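You operate a simulated robot arm through the tools that you are given. There is no shell and no other tool.

The job below is to be done with a simulated robot arm. You get a single attempt, and the scene is never put back.

TASK
Switch the scanner on, scan the carton the white card names, pack it in the long tray and press OK.
Fine: One scan only.
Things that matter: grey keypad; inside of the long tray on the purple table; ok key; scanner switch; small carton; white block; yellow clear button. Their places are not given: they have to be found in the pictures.

Only the result counts: the job must be done as asked and must still hold three seconds after the hand-in. Knocking over, shifting, dropping, spilling or breaking anything else fails it.

THE ROBOT
A 6-joint arm with a two-finger parallel gripper, fixed in place. Base frame: the origin is at the foot of the arm, x ahead of it, y to its left, z up; the work surface is at about z = 0. Units: mm, rad, N and s.
With the tool pointing down near the work surface it reaches from about 240 to 580 mm from the base axis. Its first joint turns from -2.897 to 2.897 rad. Payload 1.5 kg.
Tool frame: the origin (TCP) lies between the finger pads and is the grasp point; the fingertips stand 30 mm ahead of it; z points along the fingers, y is the line along which they close. The gripper opens to 80 mm. The fingers are 17 mm wide and 12 mm thick; the gripper's body (40 by 82 mm) begins 80 mm behind the TCP.
Orientation is that of the tool frame in the base frame, as a unit quaternion [w, x, y, z]. With the fingers straight down and closing along the base's y, the tool's x points along the base's -x, its y along +y and its z along -z.

THE INTERFACE
- The arm moves only by the tool apply_moves. Its argument "deltas" is a list of rows, each an object of numbers (a shift or turn left out is 0, a gripper value left out holds the last): "tx", "ty", "tz": the shift along the tool's x, y, z in units of 30 mm (1.0 is 30 mm); "ax", "ay", "az": the turn, a rotation vector about the tool's x, y, z in units of 4 degrees (1.0 is 4 degrees); "gripper": the opening, from 0 (shut) to 1 (fully open). In form: [{"tx": .., "ty": .., "tz": .., "ax": .., "ay": .., "az": .., "gripper": ..}, ...]. A call has 1 to 20 rows; each row shifts and turns the commanded pose from where the row before left it, along the tool's axes as they then stand. A call with a number of a shift or a turn outside -1 to 1 is refused whole. Each row takes 0.2 s and may step no farther than 50 mm and 0.15 rad from the row before; otherwise, or with a gripper value out of range, the whole call is refused. A pose out of reach is approached as far as the arm can. The call stops where the force on the tool passes 40 N (or 10 N more than at its start, if that is more) or the arm is blocked; 0.2 s more then pass. The fingers move at their own pace (about 72 mm/s each) and stop on an object; they squeeze with about 27 N. The grip force told is the motor's: it shows also when the fingers shut on nothing. Time passes only in rows, and 0.2 s behind the last, so rows that do not move let the fingers close. It gives the time, the measured TCP pose, the force on the tool (base axes), the opening and the grip force at its end, in the units of the frame above (readings bear some noise), with the torque about the TCP (base axes, N m) and any sound that the robot's microphone picked up, and new pictures: "views" is both (left out), scene, wrist or none.
- Cameras (640 x 400 px; columns grow to the right, rows downward): "scene" is fixed at [396.7, 498, 753.8]; the picture's right is [-0.98, 0.19, 0.00], its down [0.15, 0.78, -0.60] and it looks along [-0.12, -0.59, -0.80] (base axes); focal length 241 px, centre (320, 200). "wrist" rides on the gripper at [72, -7, -122] in the tool frame; the picture's right is [0.09, 1.00, 0.00], its down [-0.84, 0.08, -0.54] and it looks along [-0.54, 0.05, 0.84] (tool axes); focal length 238 px, centre (320, 200).
- point_at(camera, pixels): for up to 12 pixels [column, row] of the newest picture of that camera ("zoom" is the newest enlarged one), the place [x, y, z] in the base frame of the surface seen there, good to about 3 mm, but the place of the scene camera against the robot may be out by one fixed shift of up to 12 mm in any direction. No time passes.
- close_up(camera, box): a new picture of the part [left, top, right, bottom] of that camera's present view, enlarged. No time passes.
- finish_job(): hands the job in; it is judged then, once.

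Open the gripper and draw the arm clear of the work before you hand the job in, unless the task says otherwise.

The tools are called after ">>>" as name(argument=value, ...) on one line, values as JSON. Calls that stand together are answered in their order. apply_moves: Moves the arm, as the interface text tells. Its arguments: {"type":"object","properties":{"deltas":{"type":"array","items":{"type":"object","properties":{"tx":{"type":"number"},"ty":{"type":"number"},"tz":{"type":"number"},"ax":{"type":"number"},"ay":{"type":"number"},"az":{"type":"number"},"gripper":{"type":"number"}}}},"views":{"type":"string","enum":["both","scene","wrist","none"]}},"required":["deltas"]} The other tools are called the same way: point_at (camera, pixels) gives the place of the surface under pixels of a picture; close_up (camera, box) takes an enlarged picture of a part of a camera's view; finish_job () hands the job in.

At the start:

```text
t: 0.0
tool_pos: [290.2, -6.6, 438.5]
tool_rot: [0.0, -0.001, 1.0, 0.0]
ft_force: [-0.7, -0.4, -0.1]
moment: [-0.03, -0.02, 0.01]
finger_gap: 80.1
finger_force: 0.1
```

scene: 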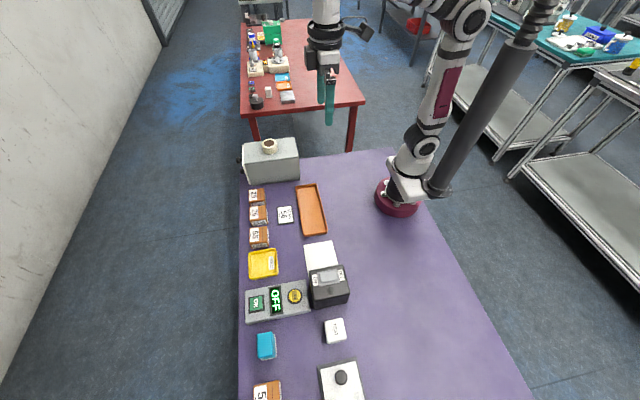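
wrist: 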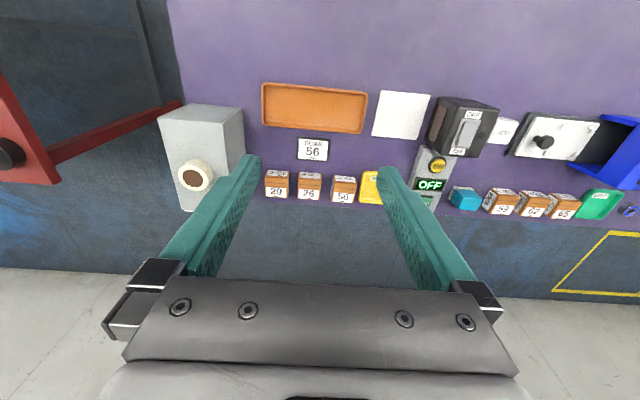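

The wrist picture shows cartons at rows ~185 and a white card "56" at (313,150). I take enlarged pictures to read the labels.

>>> close_up(camera="wrist", box=[240, 70, 440, 215])

>>> close_up(camera="wrist", box=[400, 80, 640, 230])

>>> close_up(camera="scene", box=[230, 130, 390, 260])

>>> close_up(camera="scene", box=[230, 230, 390, 400])

```text
2.76 times, centred on (340, 142) of wrist
```

zoom: 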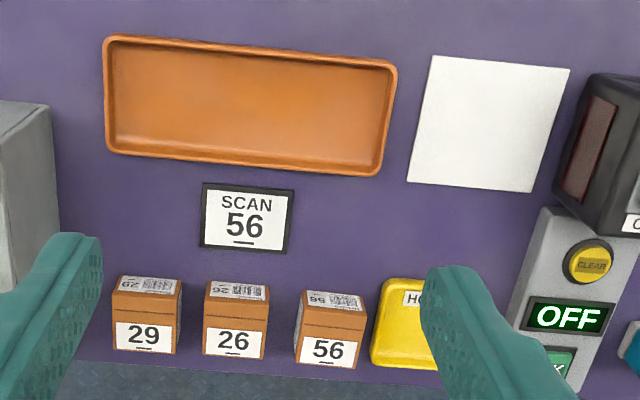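

```text
2.67 times, centred on (520, 155) of wrist
```

zoom: 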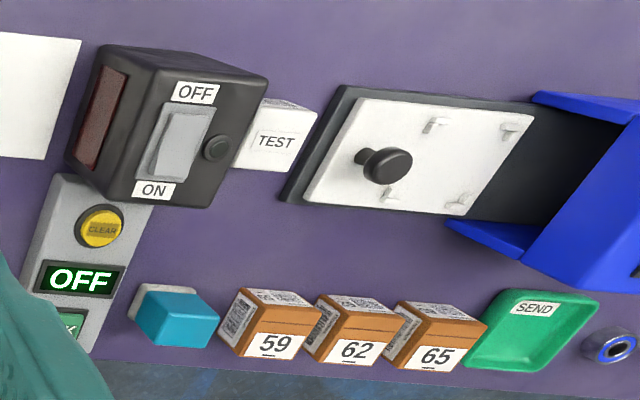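

```text
3.08 times, centred on (310, 195) of scene
```

zoom: 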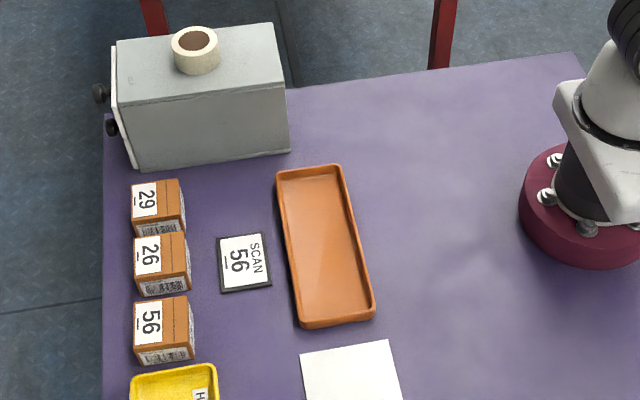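

```text
2.35 times, centred on (310, 315) of scene
```

zoom: 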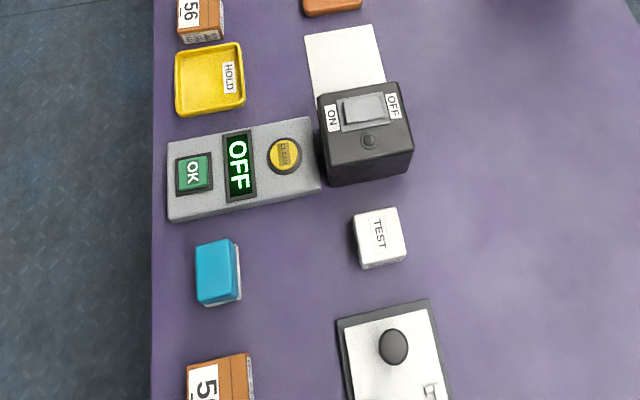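

The card says SCAN 56; the scanner is the black box with ON/OFF rocker, its dark red window facing the white pad. I now measure places in both cameras.

>>> point_at(camera="wrist", pixels=[[313, 150], [276, 188], [308, 188], [343, 194], [344, 181], [265, 85], [366, 95], [361, 134], [263, 124], [401, 114], [313, 108], [371, 188]])

>>> point_at(camera="wrist", pixels=[[436, 165], [430, 184], [427, 202], [465, 134], [467, 121], [459, 149], [480, 136], [440, 127], [502, 130], [543, 142], [466, 200], [202, 115]])

>>> point_at(camera="scene", pixels=[[256, 234], [260, 244], [266, 236], [257, 303], [276, 299], [295, 296], [326, 276], [320, 280], [332, 274], [322, 265], [334, 330], [312, 211]])

>>> close_up(camera="wrist", box=[260, 165, 360, 210])

>>> close_up(camera="scene", box=[240, 180, 290, 255])

>>> close_up(camera="scene", box=[295, 235, 365, 315])

```text
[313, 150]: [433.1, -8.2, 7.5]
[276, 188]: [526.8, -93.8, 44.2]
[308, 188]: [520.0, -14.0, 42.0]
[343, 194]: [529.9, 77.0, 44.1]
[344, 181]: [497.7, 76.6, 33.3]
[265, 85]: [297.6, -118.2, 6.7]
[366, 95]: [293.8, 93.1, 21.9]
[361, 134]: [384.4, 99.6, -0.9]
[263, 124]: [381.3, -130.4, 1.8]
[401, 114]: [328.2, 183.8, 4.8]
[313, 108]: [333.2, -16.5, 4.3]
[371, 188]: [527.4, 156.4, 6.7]
```

```text
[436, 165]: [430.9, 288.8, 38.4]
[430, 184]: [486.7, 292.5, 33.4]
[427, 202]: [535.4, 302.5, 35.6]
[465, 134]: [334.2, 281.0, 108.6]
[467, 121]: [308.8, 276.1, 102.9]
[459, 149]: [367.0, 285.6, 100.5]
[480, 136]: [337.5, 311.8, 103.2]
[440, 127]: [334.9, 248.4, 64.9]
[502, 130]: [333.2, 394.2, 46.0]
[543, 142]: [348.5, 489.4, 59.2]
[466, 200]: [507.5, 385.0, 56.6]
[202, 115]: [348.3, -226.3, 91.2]
```

```text
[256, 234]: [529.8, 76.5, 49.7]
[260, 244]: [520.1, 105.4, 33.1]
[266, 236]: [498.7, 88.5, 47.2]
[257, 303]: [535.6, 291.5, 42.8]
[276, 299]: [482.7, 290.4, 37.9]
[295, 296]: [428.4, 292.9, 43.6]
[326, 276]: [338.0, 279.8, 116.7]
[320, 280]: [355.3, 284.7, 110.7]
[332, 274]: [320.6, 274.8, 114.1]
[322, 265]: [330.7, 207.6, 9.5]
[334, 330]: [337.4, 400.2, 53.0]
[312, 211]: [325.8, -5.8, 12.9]
```

```text
6.40 times, centred on (310, 188) of wrist
```

zoom: 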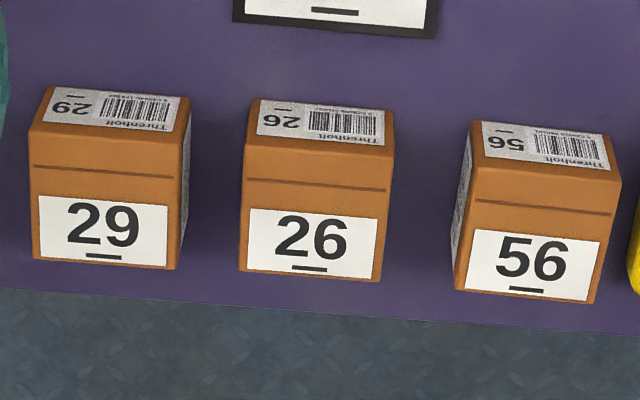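

```text
5.33 times, centred on (265, 218) of scene
```

zoom: 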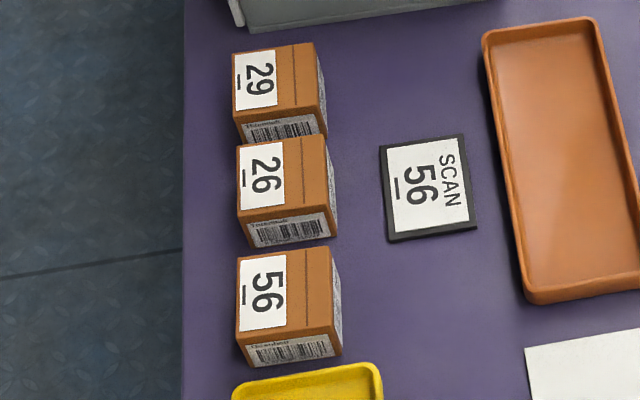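

```text
5.00 times, centred on (330, 275) of scene
```

zoom: 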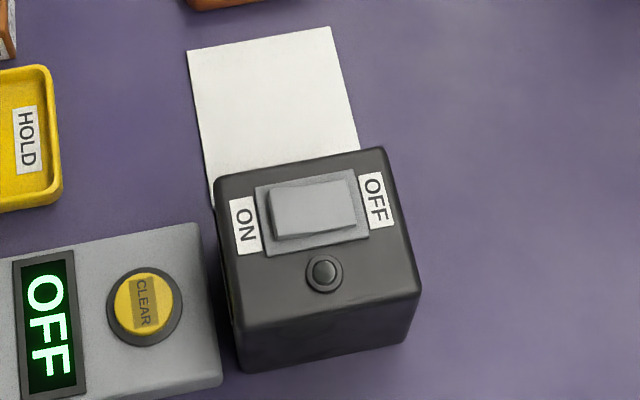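

The rocker is at about (335, 281, 105) with ON on its +x end (352, 284); scene camera readings run a few mm high. I move over the rocker's ON end with shut fingers, high above it, and look again.

>>> apply_moves(deltas=[{"tx": -0.1, "ty": 0.95, "tz": 0.7, "gripper": 0}, {"tx": -0.1, "ty": 0.95, "tz": 0.7}, {"tx": -0.1, "ty": 0.95, "tz": 0.7}, {"tx": -0.1, "ty": 0.95, "tz": 0.7}, {"tx": -0.1, "ty": 0.95, "tz": 0.7}, {"tx": -0.1, "ty": 0.95, "tz": 0.7}, {"tx": -0.1, "ty": 0.95, "tz": 0.7}, {"tx": -0.1, "ty": 0.95, "tz": 0.7}, {}])

```text
t: 2.0
tool_pos: [312.0, 222.6, 270.3]
tool_rot: [0.0, 0.0, 1.0, 0.0]
ft_force: [-0.2, 0.1, -0.2]
moment: [0.03, 0.02, 0.02]
finger_gap: 0.0
finger_force: 21.7
```

scene: 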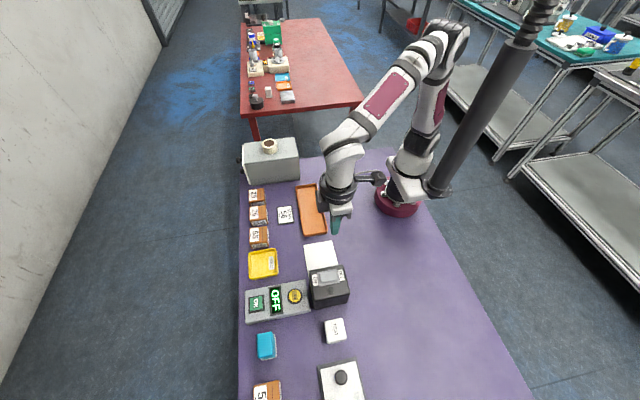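
wrist: 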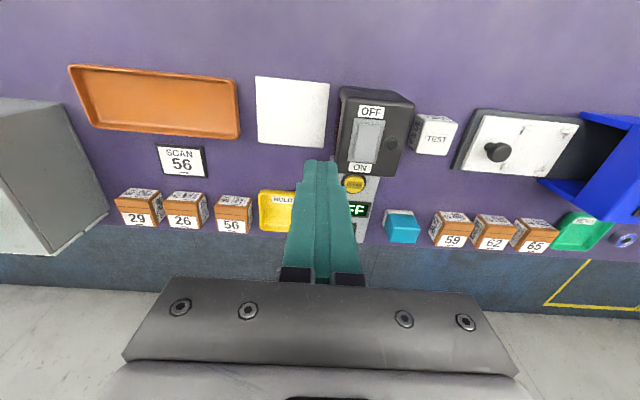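

Reading is good; the rocker is now at about (366,138) in the wrist picture. I measure the rocker, window and keypad again from this nearer view.

>>> point_at(camera="wrist", pixels=[[371, 113], [366, 138], [370, 122], [364, 155], [360, 167], [391, 145], [354, 184], [356, 210], [348, 100], [410, 105], [400, 170], [343, 150]])

>>> close_up(camera="wrist", box=[320, 75, 440, 245])

>>> point_at(camera="wrist", pixels=[[218, 198], [251, 200], [218, 230], [247, 233], [233, 226], [235, 202], [234, 211], [214, 215], [70, 68], [237, 82], [238, 137], [92, 128]])

```text
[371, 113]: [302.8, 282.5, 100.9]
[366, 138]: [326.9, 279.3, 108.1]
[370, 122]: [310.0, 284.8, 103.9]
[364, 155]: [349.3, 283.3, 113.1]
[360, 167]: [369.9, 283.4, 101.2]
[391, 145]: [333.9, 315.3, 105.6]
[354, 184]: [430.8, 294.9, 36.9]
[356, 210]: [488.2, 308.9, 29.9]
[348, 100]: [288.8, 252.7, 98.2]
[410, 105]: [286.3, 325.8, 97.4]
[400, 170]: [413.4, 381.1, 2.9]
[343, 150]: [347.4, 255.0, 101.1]
```

```text
2.35 times, centred on (380, 160) of wrist
```

zoom: 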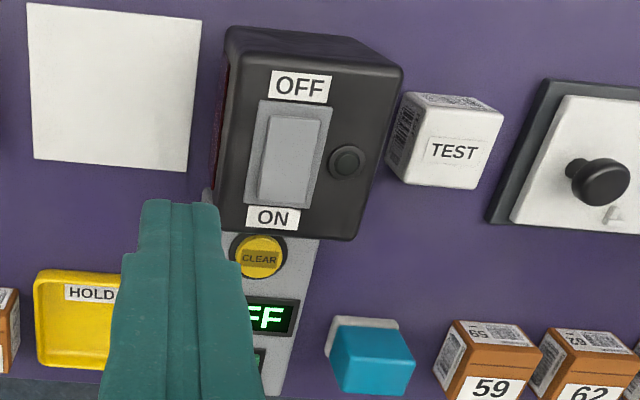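

```text
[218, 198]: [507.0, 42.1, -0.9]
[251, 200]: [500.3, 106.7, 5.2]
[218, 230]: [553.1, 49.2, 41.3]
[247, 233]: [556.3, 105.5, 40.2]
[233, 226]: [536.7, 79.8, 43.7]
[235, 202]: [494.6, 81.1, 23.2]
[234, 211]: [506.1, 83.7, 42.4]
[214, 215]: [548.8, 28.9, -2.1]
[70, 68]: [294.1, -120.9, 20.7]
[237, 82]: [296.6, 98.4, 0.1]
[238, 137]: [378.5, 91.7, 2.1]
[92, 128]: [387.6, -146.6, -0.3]
```

The ON end of the rocker stands raised at (349, 283, 113). I move above it and then press down in small steps.

>>> apply_moves(deltas=[{"tx": -0.32, "ty": 0.5, "tz": 0.5}, {"tx": -0.32, "ty": 0.5, "tz": 0.7}, {"tx": -0.32, "ty": 0.5, "tz": 0.7}, {"tx": -0.32, "ty": 0.5, "tz": 0.8}, {"tz": 0.6}, {}])

```text
t: 3.4
tool_pos: [351.7, 281.5, 170.7]
tool_rot: [-0.001, -0.001, 1.0, 0.0]
ft_force: [0.2, 0.5, 0.9]
moment: [0.01, 0.02, 0.0]
finger_gap: 0.0
finger_force: 22.1
```

scene: 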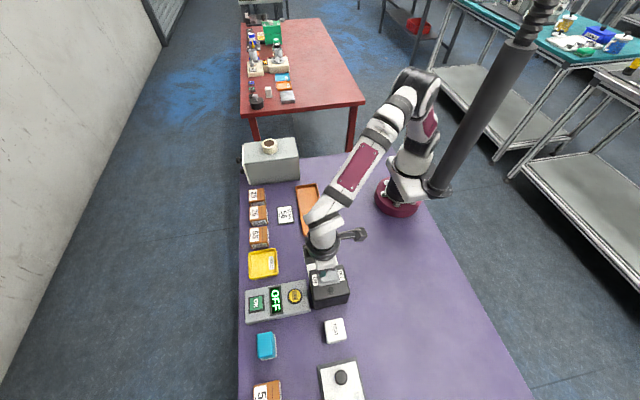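
wrist: 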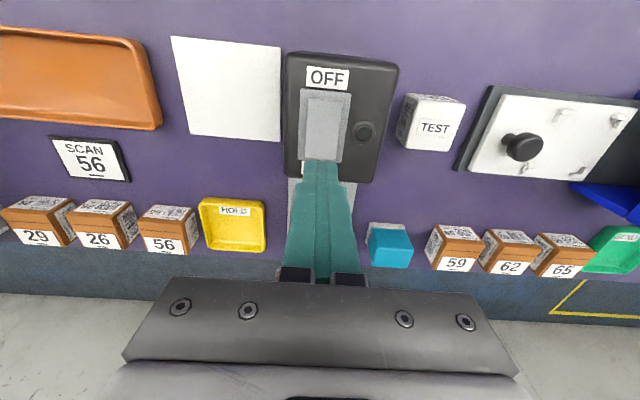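

The shut fingers are over the ON end. I press down in small steps with the force limit as guard.

>>> apply_moves(deltas=[{"tx": 0.1, "tz": 0.4}, {"tz": 0.3}, {"tz": 0.15}, {"tz": 0.1}, {"tz": 0.1}, {"tz": 0.1}, {"tz": 0.1}, {"tz": 0.1}])

```text
t: 4.8
tool_pos: [348.9, 282.8, 140.4]
tool_rot: [0.003, 0.001, 1.0, 0.002]
ft_force: [-1.7, -2.2, 8.1]
moment: [-0.08, 0.1, 0.02]
finger_gap: 0.0
finger_force: 21.3
heard: click
stopped in row 7: the force on the tool passed its limit at 49 N (the readings are from after the stop); the commanded pose is now the measured one
```

scene: 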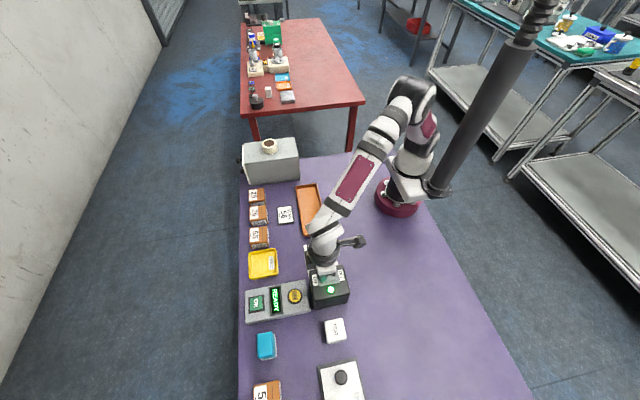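
wrist: 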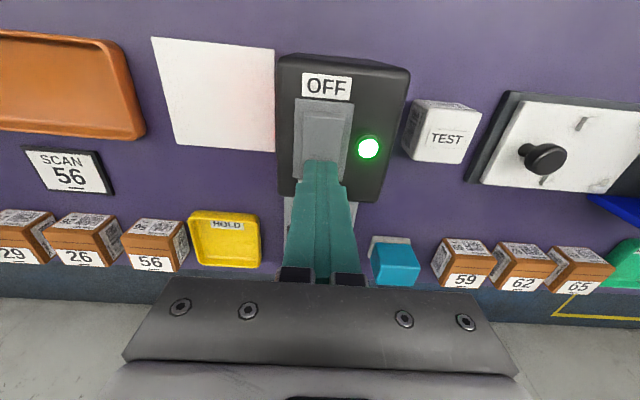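

The display now shows READY and the lamp is green: switch done. I raise the arm straight up and measure carton 56 again.

>>> apply_moves(deltas=[{"tz": -0.5}, {"tz": -1}, {"tz": -1}, {"tz": -1, "ty": -0.5}, {"ty": -1}, {"ty": -1}, {"ty": -1}, {"ty": -1}, {"ty": -1}, {}])

>>> close_up(camera="scene", box=[235, 220, 355, 325])

```text
t: 7.0
tool_pos: [347.9, 117.1, 245.5]
tool_rot: [0.002, -0.001, 1.0, 0.002]
ft_force: [-0.5, -0.4, 0.1]
moment: [0.02, 0.02, 0.0]
finger_gap: 0.2
finger_force: 21.6
```

scene: 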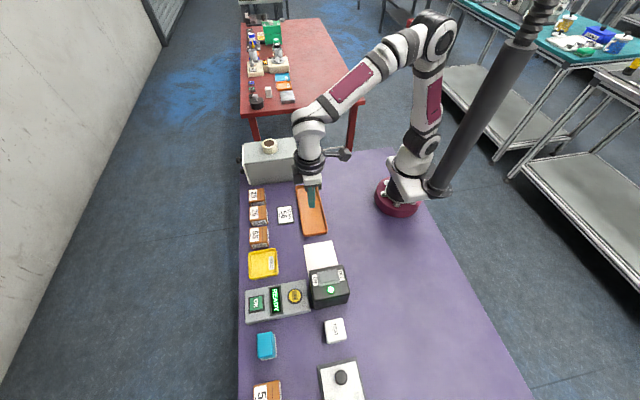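
wrist: 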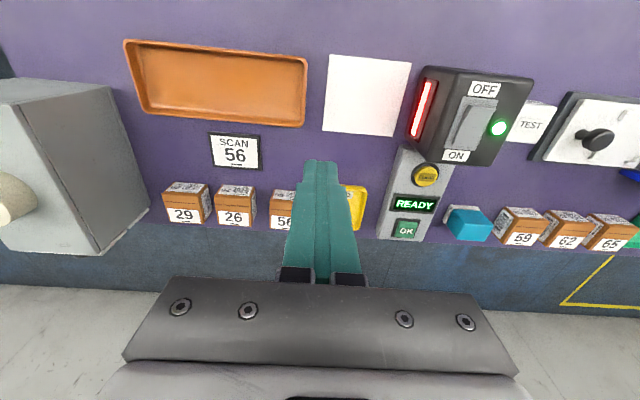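

```text
3.81 times, centred on (295, 272) of scene
```

zoom: 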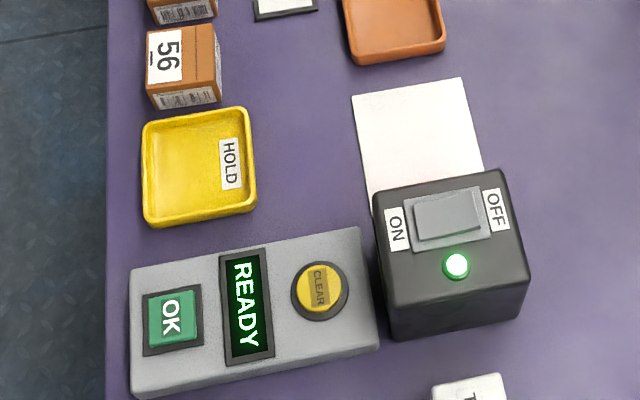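

The display reads READY and the window glows red at (422,110). I measure window, OK key, tray and pad from this view.

>>> point_at(camera="wrist", pixels=[[429, 85], [422, 110], [414, 135], [428, 72], [407, 147], [405, 230], [413, 204], [330, 57], [411, 62], [395, 136], [324, 131], [376, 238]])

>>> point_at(camera="wrist", pixels=[[127, 42], [307, 62], [300, 125], [148, 115], [140, 60], [296, 70], [292, 115], [155, 107], [215, 110], [225, 60], [272, 195], [272, 225]])

>>> point_at(camera="zoom", pixels=[[149, 33], [207, 25], [216, 84], [152, 97], [213, 60], [150, 108], [220, 100], [172, 320], [185, 65]])

```text
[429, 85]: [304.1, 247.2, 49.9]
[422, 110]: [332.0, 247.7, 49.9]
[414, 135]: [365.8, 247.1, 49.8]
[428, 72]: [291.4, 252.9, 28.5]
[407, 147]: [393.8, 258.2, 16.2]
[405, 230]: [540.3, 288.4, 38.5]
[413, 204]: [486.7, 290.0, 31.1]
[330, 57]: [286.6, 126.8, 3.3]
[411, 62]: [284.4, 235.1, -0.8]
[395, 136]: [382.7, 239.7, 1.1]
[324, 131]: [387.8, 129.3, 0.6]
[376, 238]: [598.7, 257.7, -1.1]
```

```text
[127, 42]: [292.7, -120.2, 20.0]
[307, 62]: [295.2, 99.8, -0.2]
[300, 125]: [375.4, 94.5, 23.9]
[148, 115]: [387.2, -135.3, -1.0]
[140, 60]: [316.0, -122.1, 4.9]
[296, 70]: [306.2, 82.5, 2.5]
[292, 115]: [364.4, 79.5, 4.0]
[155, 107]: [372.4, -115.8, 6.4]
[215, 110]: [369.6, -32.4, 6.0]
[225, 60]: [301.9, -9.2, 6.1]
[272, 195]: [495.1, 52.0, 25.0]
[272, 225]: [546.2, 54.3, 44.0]
```

```text
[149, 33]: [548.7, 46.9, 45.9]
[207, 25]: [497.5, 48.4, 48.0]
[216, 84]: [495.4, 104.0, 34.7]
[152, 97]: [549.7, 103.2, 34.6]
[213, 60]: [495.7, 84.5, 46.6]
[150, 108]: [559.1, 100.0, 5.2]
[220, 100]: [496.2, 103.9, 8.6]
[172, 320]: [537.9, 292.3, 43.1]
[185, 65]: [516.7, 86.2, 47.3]
```

Carton 56 spans about x 497–552, y 48–103, top z 43; the window line is at (335, 247, 50). I go over the carton and start turning the gripper 90° so that it grips along x and leaves the +y barcode face free.

>>> apply_moves(deltas=[{"tx": -0.978, "ty": -0.228, "gripper": 1}, {"tx": -0.978, "ty": -0.228}, {"tx": -0.978, "ty": -0.228}, {"tx": -0.978, "ty": -0.228}, {"tx": -0.978, "ty": -0.228}, {"tx": -0.978, "ty": -0.228}, {"az": -1}, {"az": -1}, {"az": -1}, {"az": -1}, {"az": -1}, {"az": -1}, {"az": -1}, {"az": -1}, {"az": -1}, {"az": -1}, {"az": -1}], views="none")

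>>> apply_moves(deltas=[{"az": -1}, {"az": -1}, {"az": -1}, {"az": -1}, {"az": -1}, {"az": -1}, {"az": -1}, {"az": -1}, {"az": -1}, {"az": -1}, {"az": -1}, {"az": -0.5}, {}])

```text
t: 10.6
tool_pos: [526.7, 78.0, 245.3]
tool_rot: [0.001, -0.374, 0.927, 0.001]
ft_force: [0.3, -0.5, -0.6]
moment: [-0.04, -0.01, -0.03]
finger_gap: 80.1
finger_force: 0.1
```

```text
t: 13.4
tool_pos: [525.7, 76.2, 245.5]
tool_rot: [0.003, -0.707, 0.707, 0.0]
ft_force: [-0.2, 0.4, 0.2]
moment: [0.01, -0.05, 0.01]
finger_gap: 79.9
finger_force: 0.1
```

scene: 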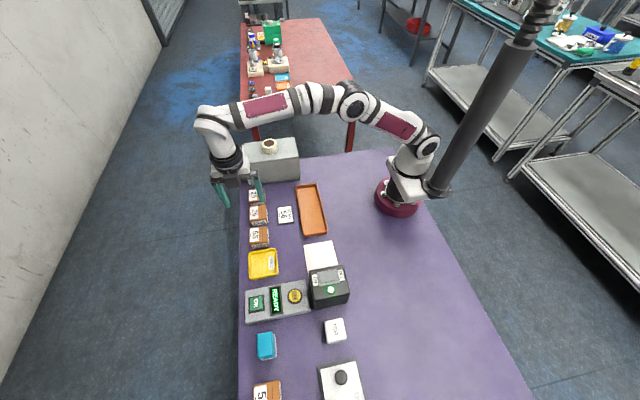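
wrist: 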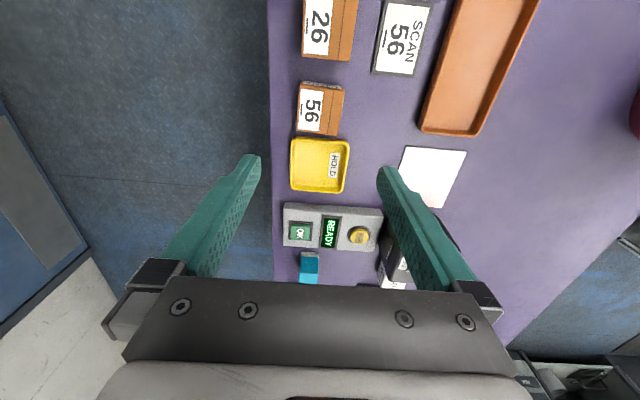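

The gripper is turned; carton 56 shows at (320,110) between the finger lines. I measure its edges from here.

>>> point_at(camera="wrist", pixels=[[301, 91], [342, 92], [337, 133], [299, 131], [320, 112], [332, 112], [310, 84], [301, 232], [358, 236]])

>>> close_up(camera="wrist", box=[270, 60, 370, 150])

```text
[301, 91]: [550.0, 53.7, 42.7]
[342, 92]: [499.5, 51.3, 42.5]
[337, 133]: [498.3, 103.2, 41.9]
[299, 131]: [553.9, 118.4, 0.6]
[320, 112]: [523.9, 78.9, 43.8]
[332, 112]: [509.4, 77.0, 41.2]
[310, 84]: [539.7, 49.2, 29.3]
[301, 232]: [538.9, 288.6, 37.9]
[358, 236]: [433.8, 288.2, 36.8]
```

```text
4.44 times, centred on (320, 105) of wrist
```

zoom: 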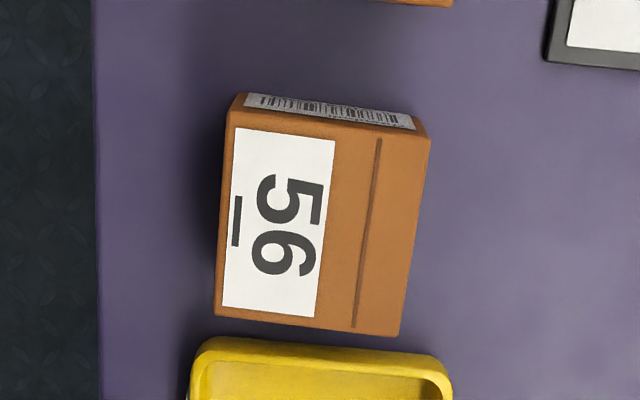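

Carton 56 is nearly square to the axes with centre (524.5, 77); the TCP is at (525.7, 76.2). I descend to z ≈ 37 and close.

>>> apply_moves(deltas=[{"tz": 1}, {"tz": 1}, {"tz": 1}, {"tz": 1}, {"tz": 1}, {"tz": 0.7}, {"tz": 0.7}, {"tz": 0.5}, {}])

```text
t: 15.4
tool_pos: [525.2, 77.5, 35.9]
tool_rot: [0.002, -0.707, 0.707, 0.0]
ft_force: [-0.3, 0.1, 0.9]
moment: [-0.01, 0.01, -0.02]
finger_gap: 80.1
finger_force: 0.0
```

scene: 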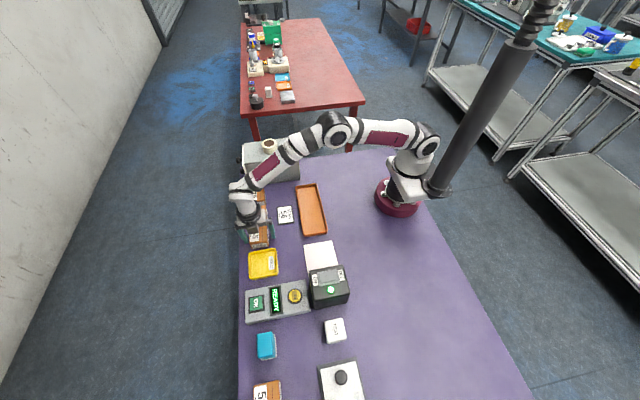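
wrist: 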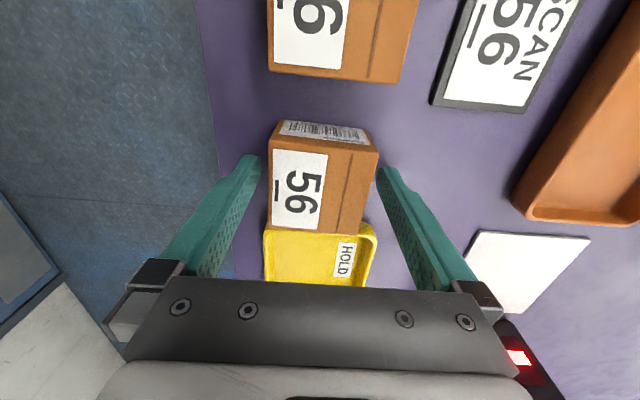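

The carton sits between the fingers at (320,180). I close, wait, and lift it a little.

>>> apply_moves(deltas=[{"gripper": 0.5}, {"gripper": 0.5}, {"gripper": 0.4}, {"gripper": 0.3}, {"gripper": 0}, {}, {}, {"tz": -0.3}, {"tz": -0.7}, {"tz": -1}, {"tz": -1}, {"tz": -1}, {}])

```text
t: 18.2
tool_pos: [526.9, 78.3, 158.2]
tool_rot: [-0.002, 0.707, -0.707, 0.0]
ft_force: [0.2, 0.9, -0.3]
moment: [-0.04, -0.01, 0.0]
finger_gap: 0.2
finger_force: 21.1
```

scene: 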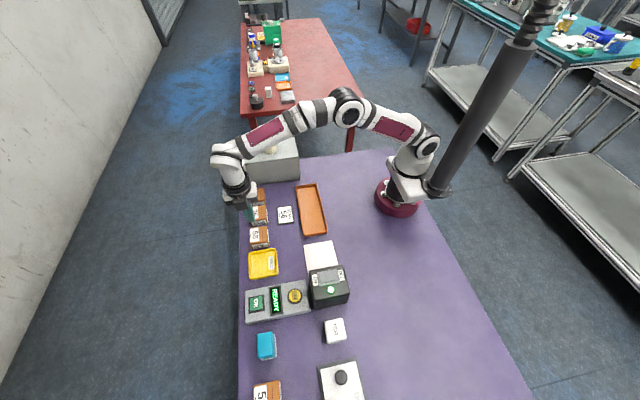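
wrist: 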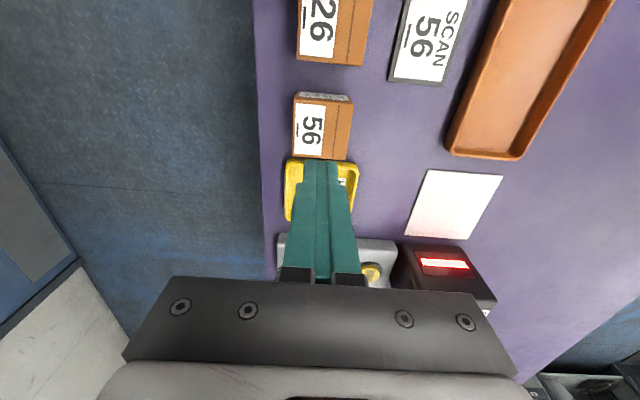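

The fingers shut on nothing (gap 0.2): the carton stayed behind at (322,127). I look at it closely before any other try.

>>> close_up(camera="wrist", box=[270, 70, 390, 180])

>>> point_at(camera="wrist", pixels=[[297, 101], [351, 103], [346, 158], [295, 156], [322, 127], [322, 97], [310, 10], [345, 64]])

>>> close_up(camera="scene", box=[235, 180, 295, 260])

```text
3.64 times, centred on (330, 125) of wrist
```

zoom: 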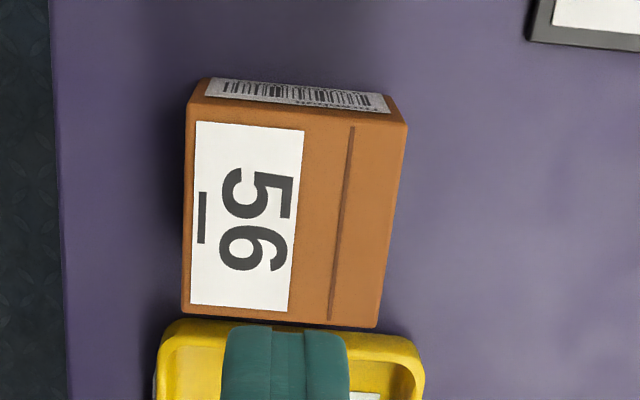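

```text
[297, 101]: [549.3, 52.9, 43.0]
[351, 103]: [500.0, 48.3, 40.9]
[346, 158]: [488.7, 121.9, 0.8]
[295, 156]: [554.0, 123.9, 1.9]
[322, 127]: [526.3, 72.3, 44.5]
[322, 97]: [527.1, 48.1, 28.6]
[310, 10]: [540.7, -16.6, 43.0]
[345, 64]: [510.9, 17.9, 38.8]
```

```text
5.00 times, centred on (265, 220) of scene
```

zoom: 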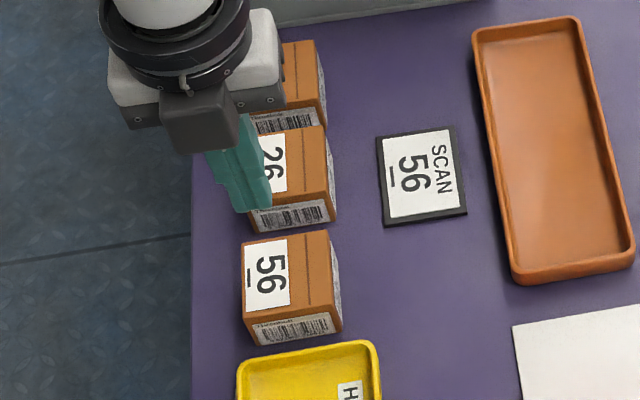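

The carton has not moved visibly, top centre still near (525, 76). I go down again at the same place with the gripper open, close, and read the gap before lifting.

>>> apply_moves(deltas=[{"gripper": 1, "ty": 0.05, "tx": 0.05}, {}, {}, {"tz": 1}, {"tz": 1}, {"tz": 1}, {"tz": 0.6}, {"tz": 0.5}, {}], views="none")

>>> apply_moves(deltas=[{"gripper": 0.55}, {"gripper": 0.55}, {"gripper": 0.55}, {}])

```text
t: 20.2
tool_pos: [525.5, 75.8, 34.6]
tool_rot: [-0.002, 0.707, -0.707, -0.001]
ft_force: [-0.1, -0.4, 0.0]
moment: [-0.01, -0.01, 0.01]
finger_gap: 80.1
finger_force: 0.0
```

```text
t: 21.2
tool_pos: [524.2, 76.2, 34.7]
tool_rot: [0.003, -0.707, 0.707, 0.001]
ft_force: [0.1, 0.4, 0.6]
moment: [0.01, 0.06, -0.05]
finger_gap: 57.7
finger_force: 26.7
```

scene: 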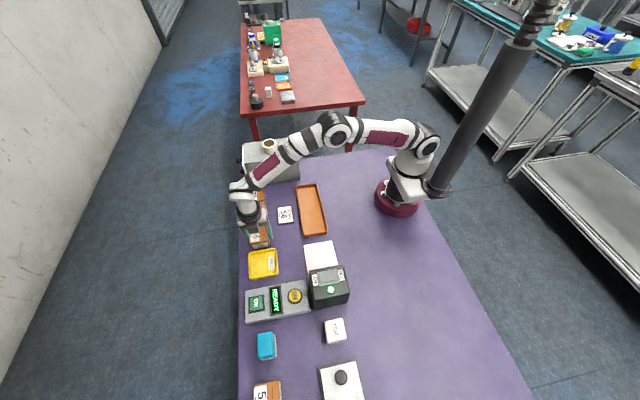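
wrist: 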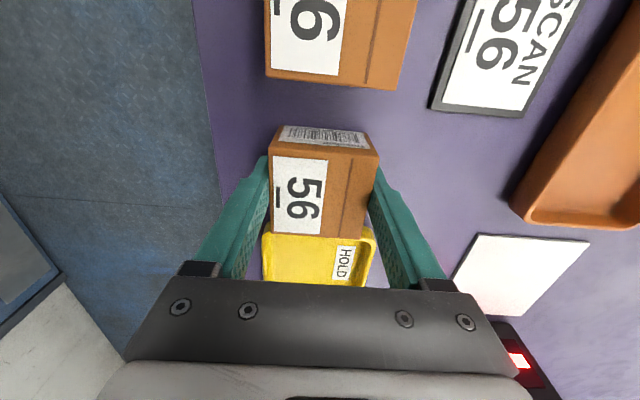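

The gap is 57.7 mm with 27 N, so the carton is held. I shut the command to 0 and lift very slowly, watching whether it slips.

>>> apply_moves(deltas=[{"gripper": 0}, {}, {}, {"tz": -0.05}, {"tz": -0.1}, {"tz": -0.1}, {"tz": -0.1}, {}])

```text
t: 23.0
tool_pos: [525.2, 76.0, 45.9]
tool_rot: [-0.003, 0.707, -0.707, 0.001]
ft_force: [-0.7, -0.2, -2.3]
moment: [-0.03, 0.0, 0.03]
finger_gap: 57.8
finger_force: 26.6
```

scene: 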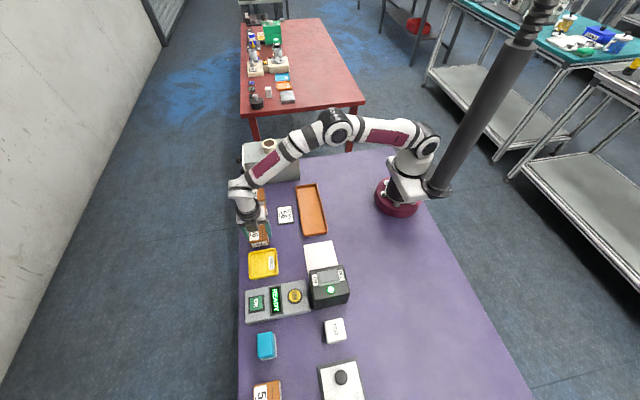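
wrist: 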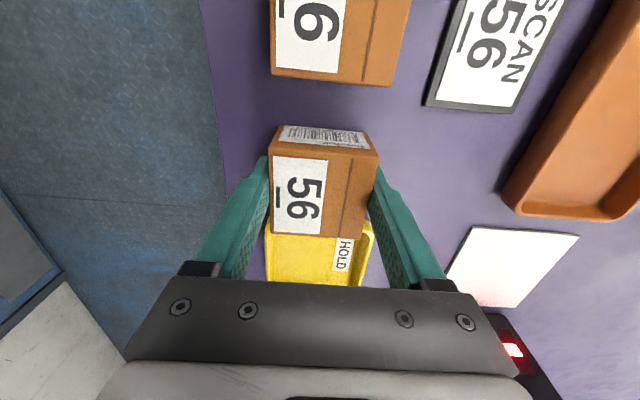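

The carton rises with the fingers (gap 57.8, weight about 2.3 N). I continue lifting gently.

>>> apply_moves(deltas=[{"tz": -0.15}, {"tz": -0.2}, {"tz": -0.25}, {"tz": -0.3}, {"tz": -0.3}, {"tz": -0.3}, {"tz": -0.3}, {"tz": -0.3}, {"tz": -0.3}, {"tz": -0.3}, {"tz": -0.3}, {"tz": -0.3}, {"tz": -0.2}, {"tz": -0.1}, {}])

```text
t: 26.2
tool_pos: [524.1, 74.8, 153.4]
tool_rot: [0.003, -0.707, 0.707, 0.0]
ft_force: [0.8, 0.2, -2.5]
moment: [0.02, 0.02, 0.03]
finger_gap: 57.6
finger_force: 26.8
```

scene: 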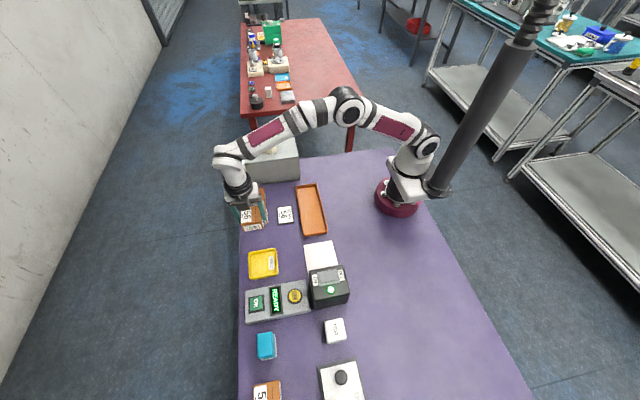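
wrist: 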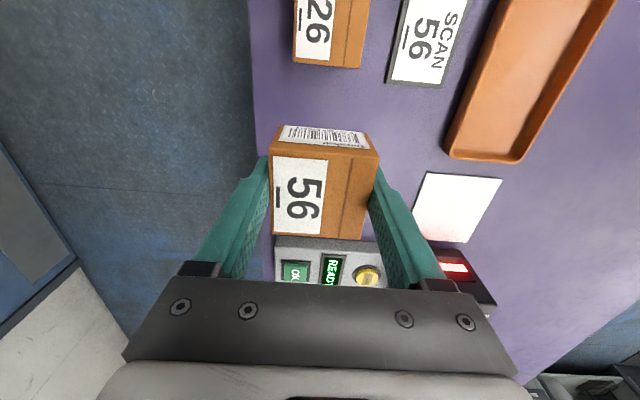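

Held at z 153. I carry it gently to above the white pad, still above the beam.

>>> apply_moves(deltas=[{"ty": 0.15, "tx": -0.083}, {"ty": 0.3, "tx": -0.167}, {"ty": 0.36, "tx": -0.2}, {"ty": 0.36, "tx": -0.2}, {"ty": 0.36, "tx": -0.2}, {"ty": 0.36, "tx": -0.2}, {"ty": 0.36, "tx": -0.2}, {"ty": 0.36, "tx": -0.2}, {"ty": 0.36, "tx": -0.2}, {"ty": 0.36, "tx": -0.2}, {"ty": 0.36, "tx": -0.2}, {"ty": 0.36, "tx": -0.2}, {"ty": 0.36, "tx": -0.2}, {"ty": 0.36, "tx": -0.2}, {"ty": 0.36, "tx": -0.2}, {"ty": 0.36, "tx": -0.2}, {"ty": 0.36, "tx": -0.2}, {"ty": 0.3, "tx": -0.167}, {"ty": 0.15, "tx": -0.083}, {}])

```text
t: 30.4
tool_pos: [335.8, 179.6, 152.6]
tool_rot: [-0.003, 0.707, -0.707, 0.001]
ft_force: [0.1, 1.0, -0.9]
moment: [0.0, 0.03, 0.01]
finger_gap: 57.8
finger_force: 27.3
```

scene: 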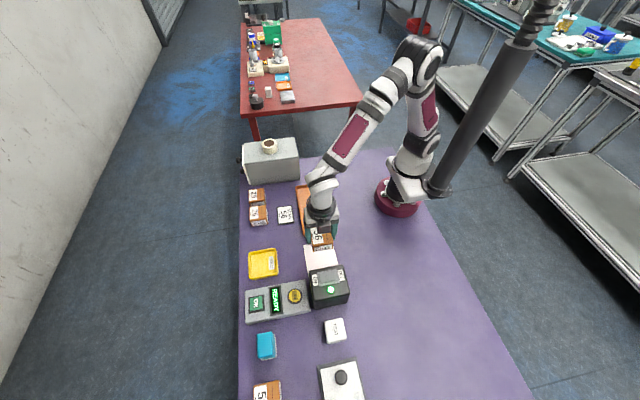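
wrist: 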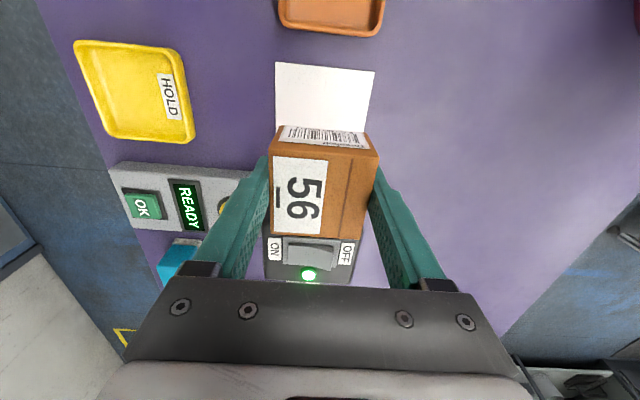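

The carton is above the pad, display still READY. I lower it slowly toward the beam height, listening for the scan.

>>> apply_moves(deltas=[{"tz": 0.15}, {"tz": 0.3}, {"tz": 0.3}, {"tz": 0.3}, {"tz": 0.3}, {"tz": 0.3}, {"tz": 0.3}, {"tz": 0.15}, {}])

```text
t: 32.4
tool_pos: [336.8, 181.4, 90.3]
tool_rot: [0.002, -0.706, 0.708, 0.0]
ft_force: [-0.3, -0.2, -1.3]
moment: [0.03, -0.02, 0.0]
finger_gap: 57.6
finger_force: 26.9
```

scene: 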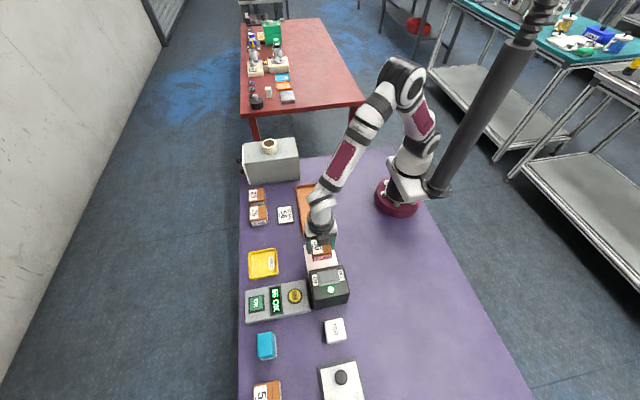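
wrist: 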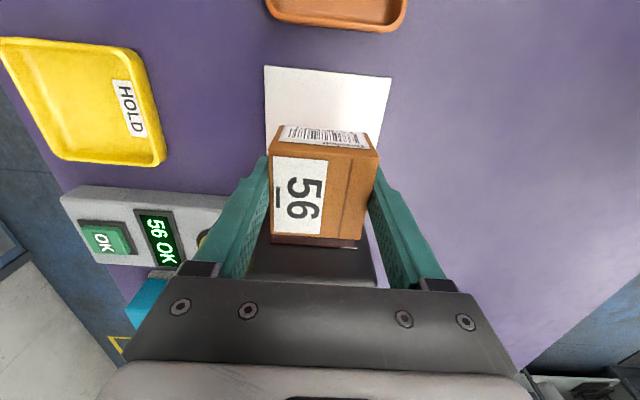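

The display reads "56 OK": one scan made. I raise the carton straight out of the beam and carry it away toward −y, over the tray.

>>> apply_moves(deltas=[{"tz": -0.2}, {"tz": -0.35}, {"tz": -0.4}, {"tz": -0.4}, {"tz": -0.4}, {"tz": -0.4}, {"tz": -0.3}, {"tz": -0.1}, {}], views="scene")

>>> apply_moves(deltas=[{"tx": 0.2}, {"tx": 0.35}, {"tx": 0.45}, {"tx": 0.45}, {"tx": 0.45}, {"tx": 0.45}, {"tx": 0.45}, {"tx": 0.45}, {"tx": 0.45}, {"tx": 0.45}, {"tx": 0.45}, {"tx": 0.45}, {"tx": 0.45}, {"tx": 0.45}, {"tx": 0.45}, {"tx": 0.45}, {"tx": 0.45}, {"tx": 0.35}, {"tx": 0.2}, {}])

```text
t: 34.4
tool_pos: [336.5, 179.5, 166.7]
tool_rot: [-0.002, 0.707, -0.707, 0.0]
ft_force: [-0.5, -0.1, -1.4]
moment: [-0.05, -0.03, -0.02]
finger_gap: 57.7
finger_force: 26.9
```

scene: 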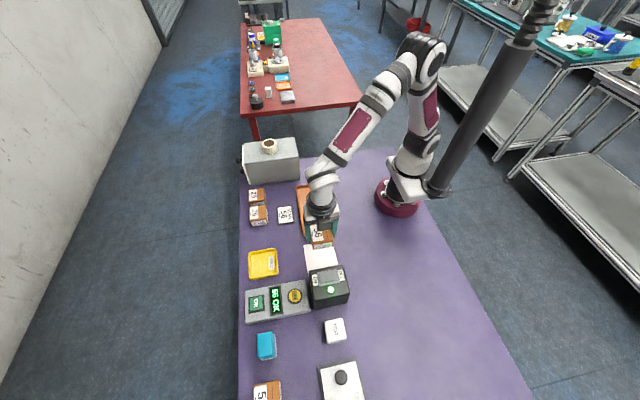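

```text
t: 38.6
tool_pos: [334.2, -54.2, 165.7]
tool_rot: [-0.002, 0.707, -0.707, 0.0]
ft_force: [-0.1, -1.1, -1.6]
moment: [0.01, 0.02, 0.0]
finger_gap: 57.6
finger_force: 26.6
```

scene: 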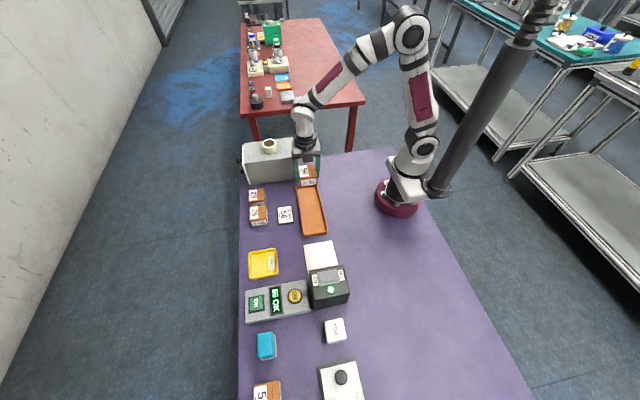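
wrist: 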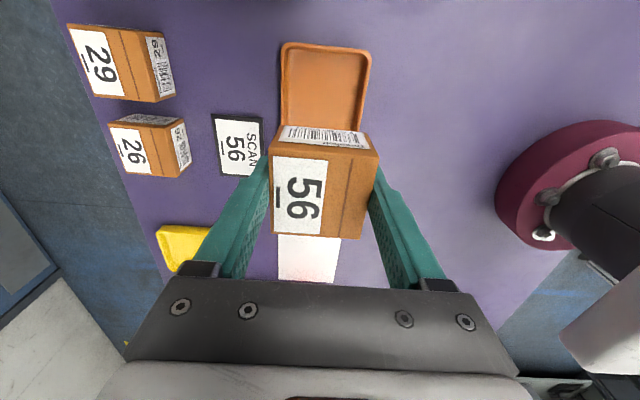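

Still one scan on the display and the carton is held over the tray. I measure the tray's walls in this view, then turn the gripper back 90° so that the fingers will lie along the tray's long direction.

>>> point_at(camera="wrist", pixels=[[283, 80], [287, 80], [292, 80], [325, 80], [358, 80], [363, 80], [368, 80], [325, 52], [325, 46], [295, 110], [355, 110], [360, 110]])

>>> apply_moves(deltas=[{"az": 0.5}, {"az": 1}, {"az": 1}, {"az": 1}, {"az": 1}, {"az": 1}, {"az": 1}, {"az": 1}, {"az": 1}, {"az": 1}, {"az": 1}, {"az": 1}, {"az": 1}, {"az": 1}, {"az": 1}, {"az": 1}, {"az": 1}, {"az": 1}, {"az": 1}, {}], views="none")

>>> apply_moves(deltas=[{"az": 1}, {"az": 1}, {"az": 1}, {"az": 1}, {}])

```text
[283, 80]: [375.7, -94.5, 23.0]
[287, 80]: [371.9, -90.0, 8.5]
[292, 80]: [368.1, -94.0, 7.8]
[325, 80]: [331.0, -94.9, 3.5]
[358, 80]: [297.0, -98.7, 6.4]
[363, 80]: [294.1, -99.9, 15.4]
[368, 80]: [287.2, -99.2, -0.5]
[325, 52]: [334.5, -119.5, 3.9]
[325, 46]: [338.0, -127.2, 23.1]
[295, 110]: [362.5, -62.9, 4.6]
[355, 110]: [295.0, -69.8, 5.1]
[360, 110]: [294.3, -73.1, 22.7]
```

```text
t: 42.8
tool_pos: [335.4, -54.9, 166.9]
tool_rot: [0.001, -0.139, 0.99, 0.001]
ft_force: [-0.4, 0.2, -1.2]
moment: [0.01, -0.01, 0.01]
finger_gap: 57.5
finger_force: 27.0
```

```text
t: 44.0
tool_pos: [335.2, -56.1, 167.0]
tool_rot: [0.002, 0.0, 1.0, 0.002]
ft_force: [0.7, 0.4, -1.5]
moment: [-0.03, 0.03, -0.02]
finger_gap: 57.8
finger_force: 26.8
```

scene: 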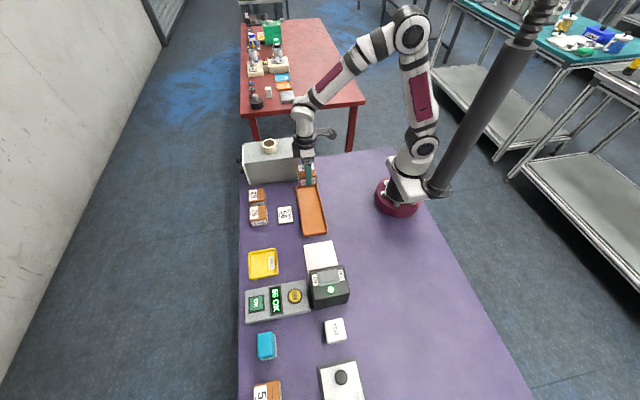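
wrist: 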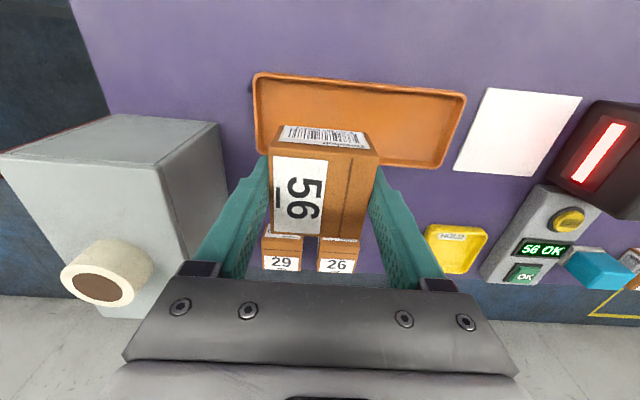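

The carton now hangs with the fingers along the tray's length; tray inside spans x ≈ 295–369, floor z ≈ 5. I lower it gently to just above the floor.

>>> apply_moves(deltas=[{"tx": 0.08, "ty": 0.1, "tz": 0.2}, {"tz": 0.35, "ty": 0.1}, {"tz": 0.4}, {"tz": 0.4}, {"tz": 0.4}, {"tz": 0.4}, {"tz": 0.4}, {"tz": 0.4}, {"tz": 0.35}, {"tz": 0.25}, {"tz": 0.15}, {}])

```text
t: 46.6
tool_pos: [333.7, -48.5, 54.4]
tool_rot: [0.002, 0.001, 1.0, 0.002]
ft_force: [-0.3, -0.9, -1.2]
moment: [0.01, -0.01, 0.02]
finger_gap: 57.5
finger_force: 27.0
```

scene: 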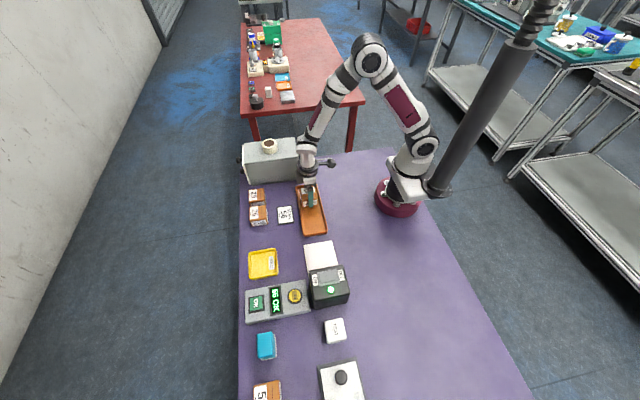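
wrist: 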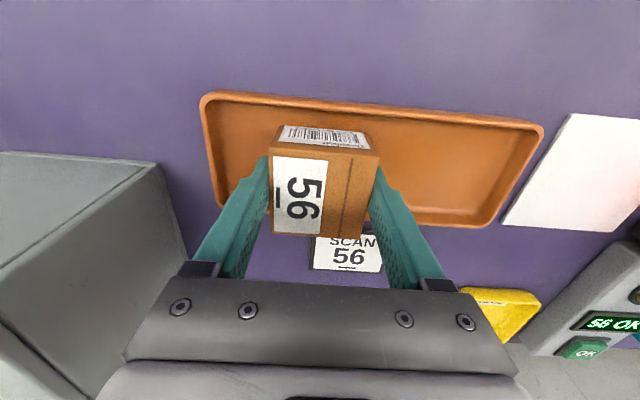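

Centred in the tray by the readings. I lower by 2–3 mm steps until light contact shows.

>>> apply_moves(deltas=[{"tz": 0.1}, {"tz": 0.1}, {"tz": 0.08}, {"tz": 0.06}, {"tz": 0.05}, {}])

```text
t: 48.0
tool_pos: [332.2, -49.9, 43.6]
tool_rot: [0.001, 0.0, 1.0, 0.002]
ft_force: [0.5, -0.6, -1.4]
moment: [-0.01, 0.01, -0.02]
finger_gap: 57.6
finger_force: 26.7
```

scene: 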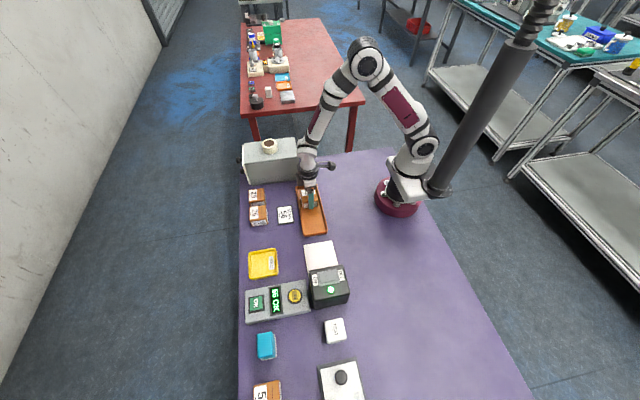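
wrist: 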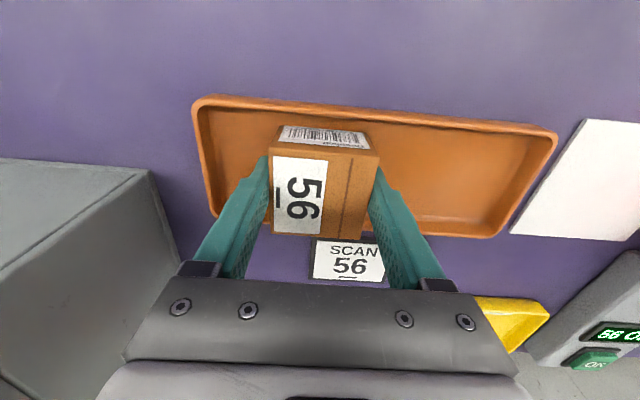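

No contact yet at z 43.6 (force z still −1.4). I go on in 1.2 mm steps.

>>> apply_moves(deltas=[{"tz": 0.04}, {"tz": 0.04}, {"tz": 0.03}, {}], views="none")

```text
t: 49.0
tool_pos: [333.7, -48.7, 40.4]
tool_rot: [0.001, 0.0, 1.0, 0.002]
ft_force: [-7.0, -2.7, 19.9]
moment: [-0.32, 0.33, -0.09]
finger_gap: 57.7
finger_force: 27.3
```

Contact with about 20 N: the carton is on the tray floor. I relieve slightly, then open and check.

>>> apply_moves(deltas=[{"tz": -0.03}, {}, {"gripper": 0.8}, {"gripper": 0.9}, {"gripper": 0.9}, {}])

```text
t: 50.4
tool_pos: [333.0, -50.1, 40.4]
tool_rot: [0.002, 0.0, 1.0, 0.002]
ft_force: [0.7, -0.6, 0.2]
moment: [-0.01, -0.04, 0.04]
finger_gap: 72.1
finger_force: 0.0
```

scene: 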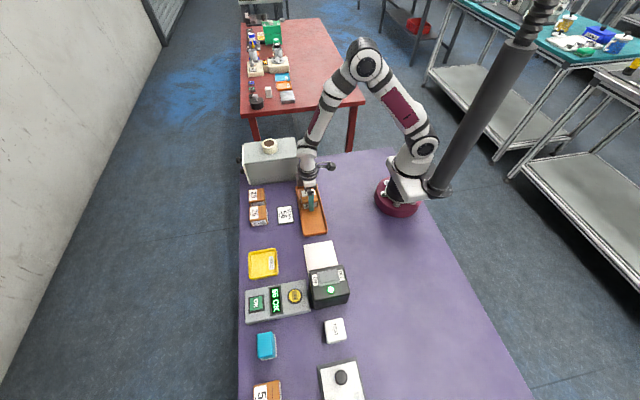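
wrist: 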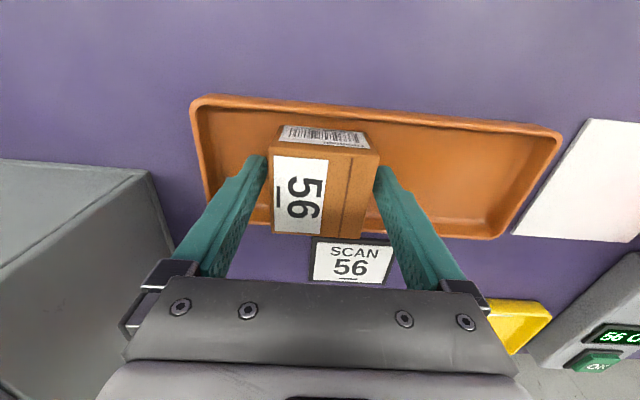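

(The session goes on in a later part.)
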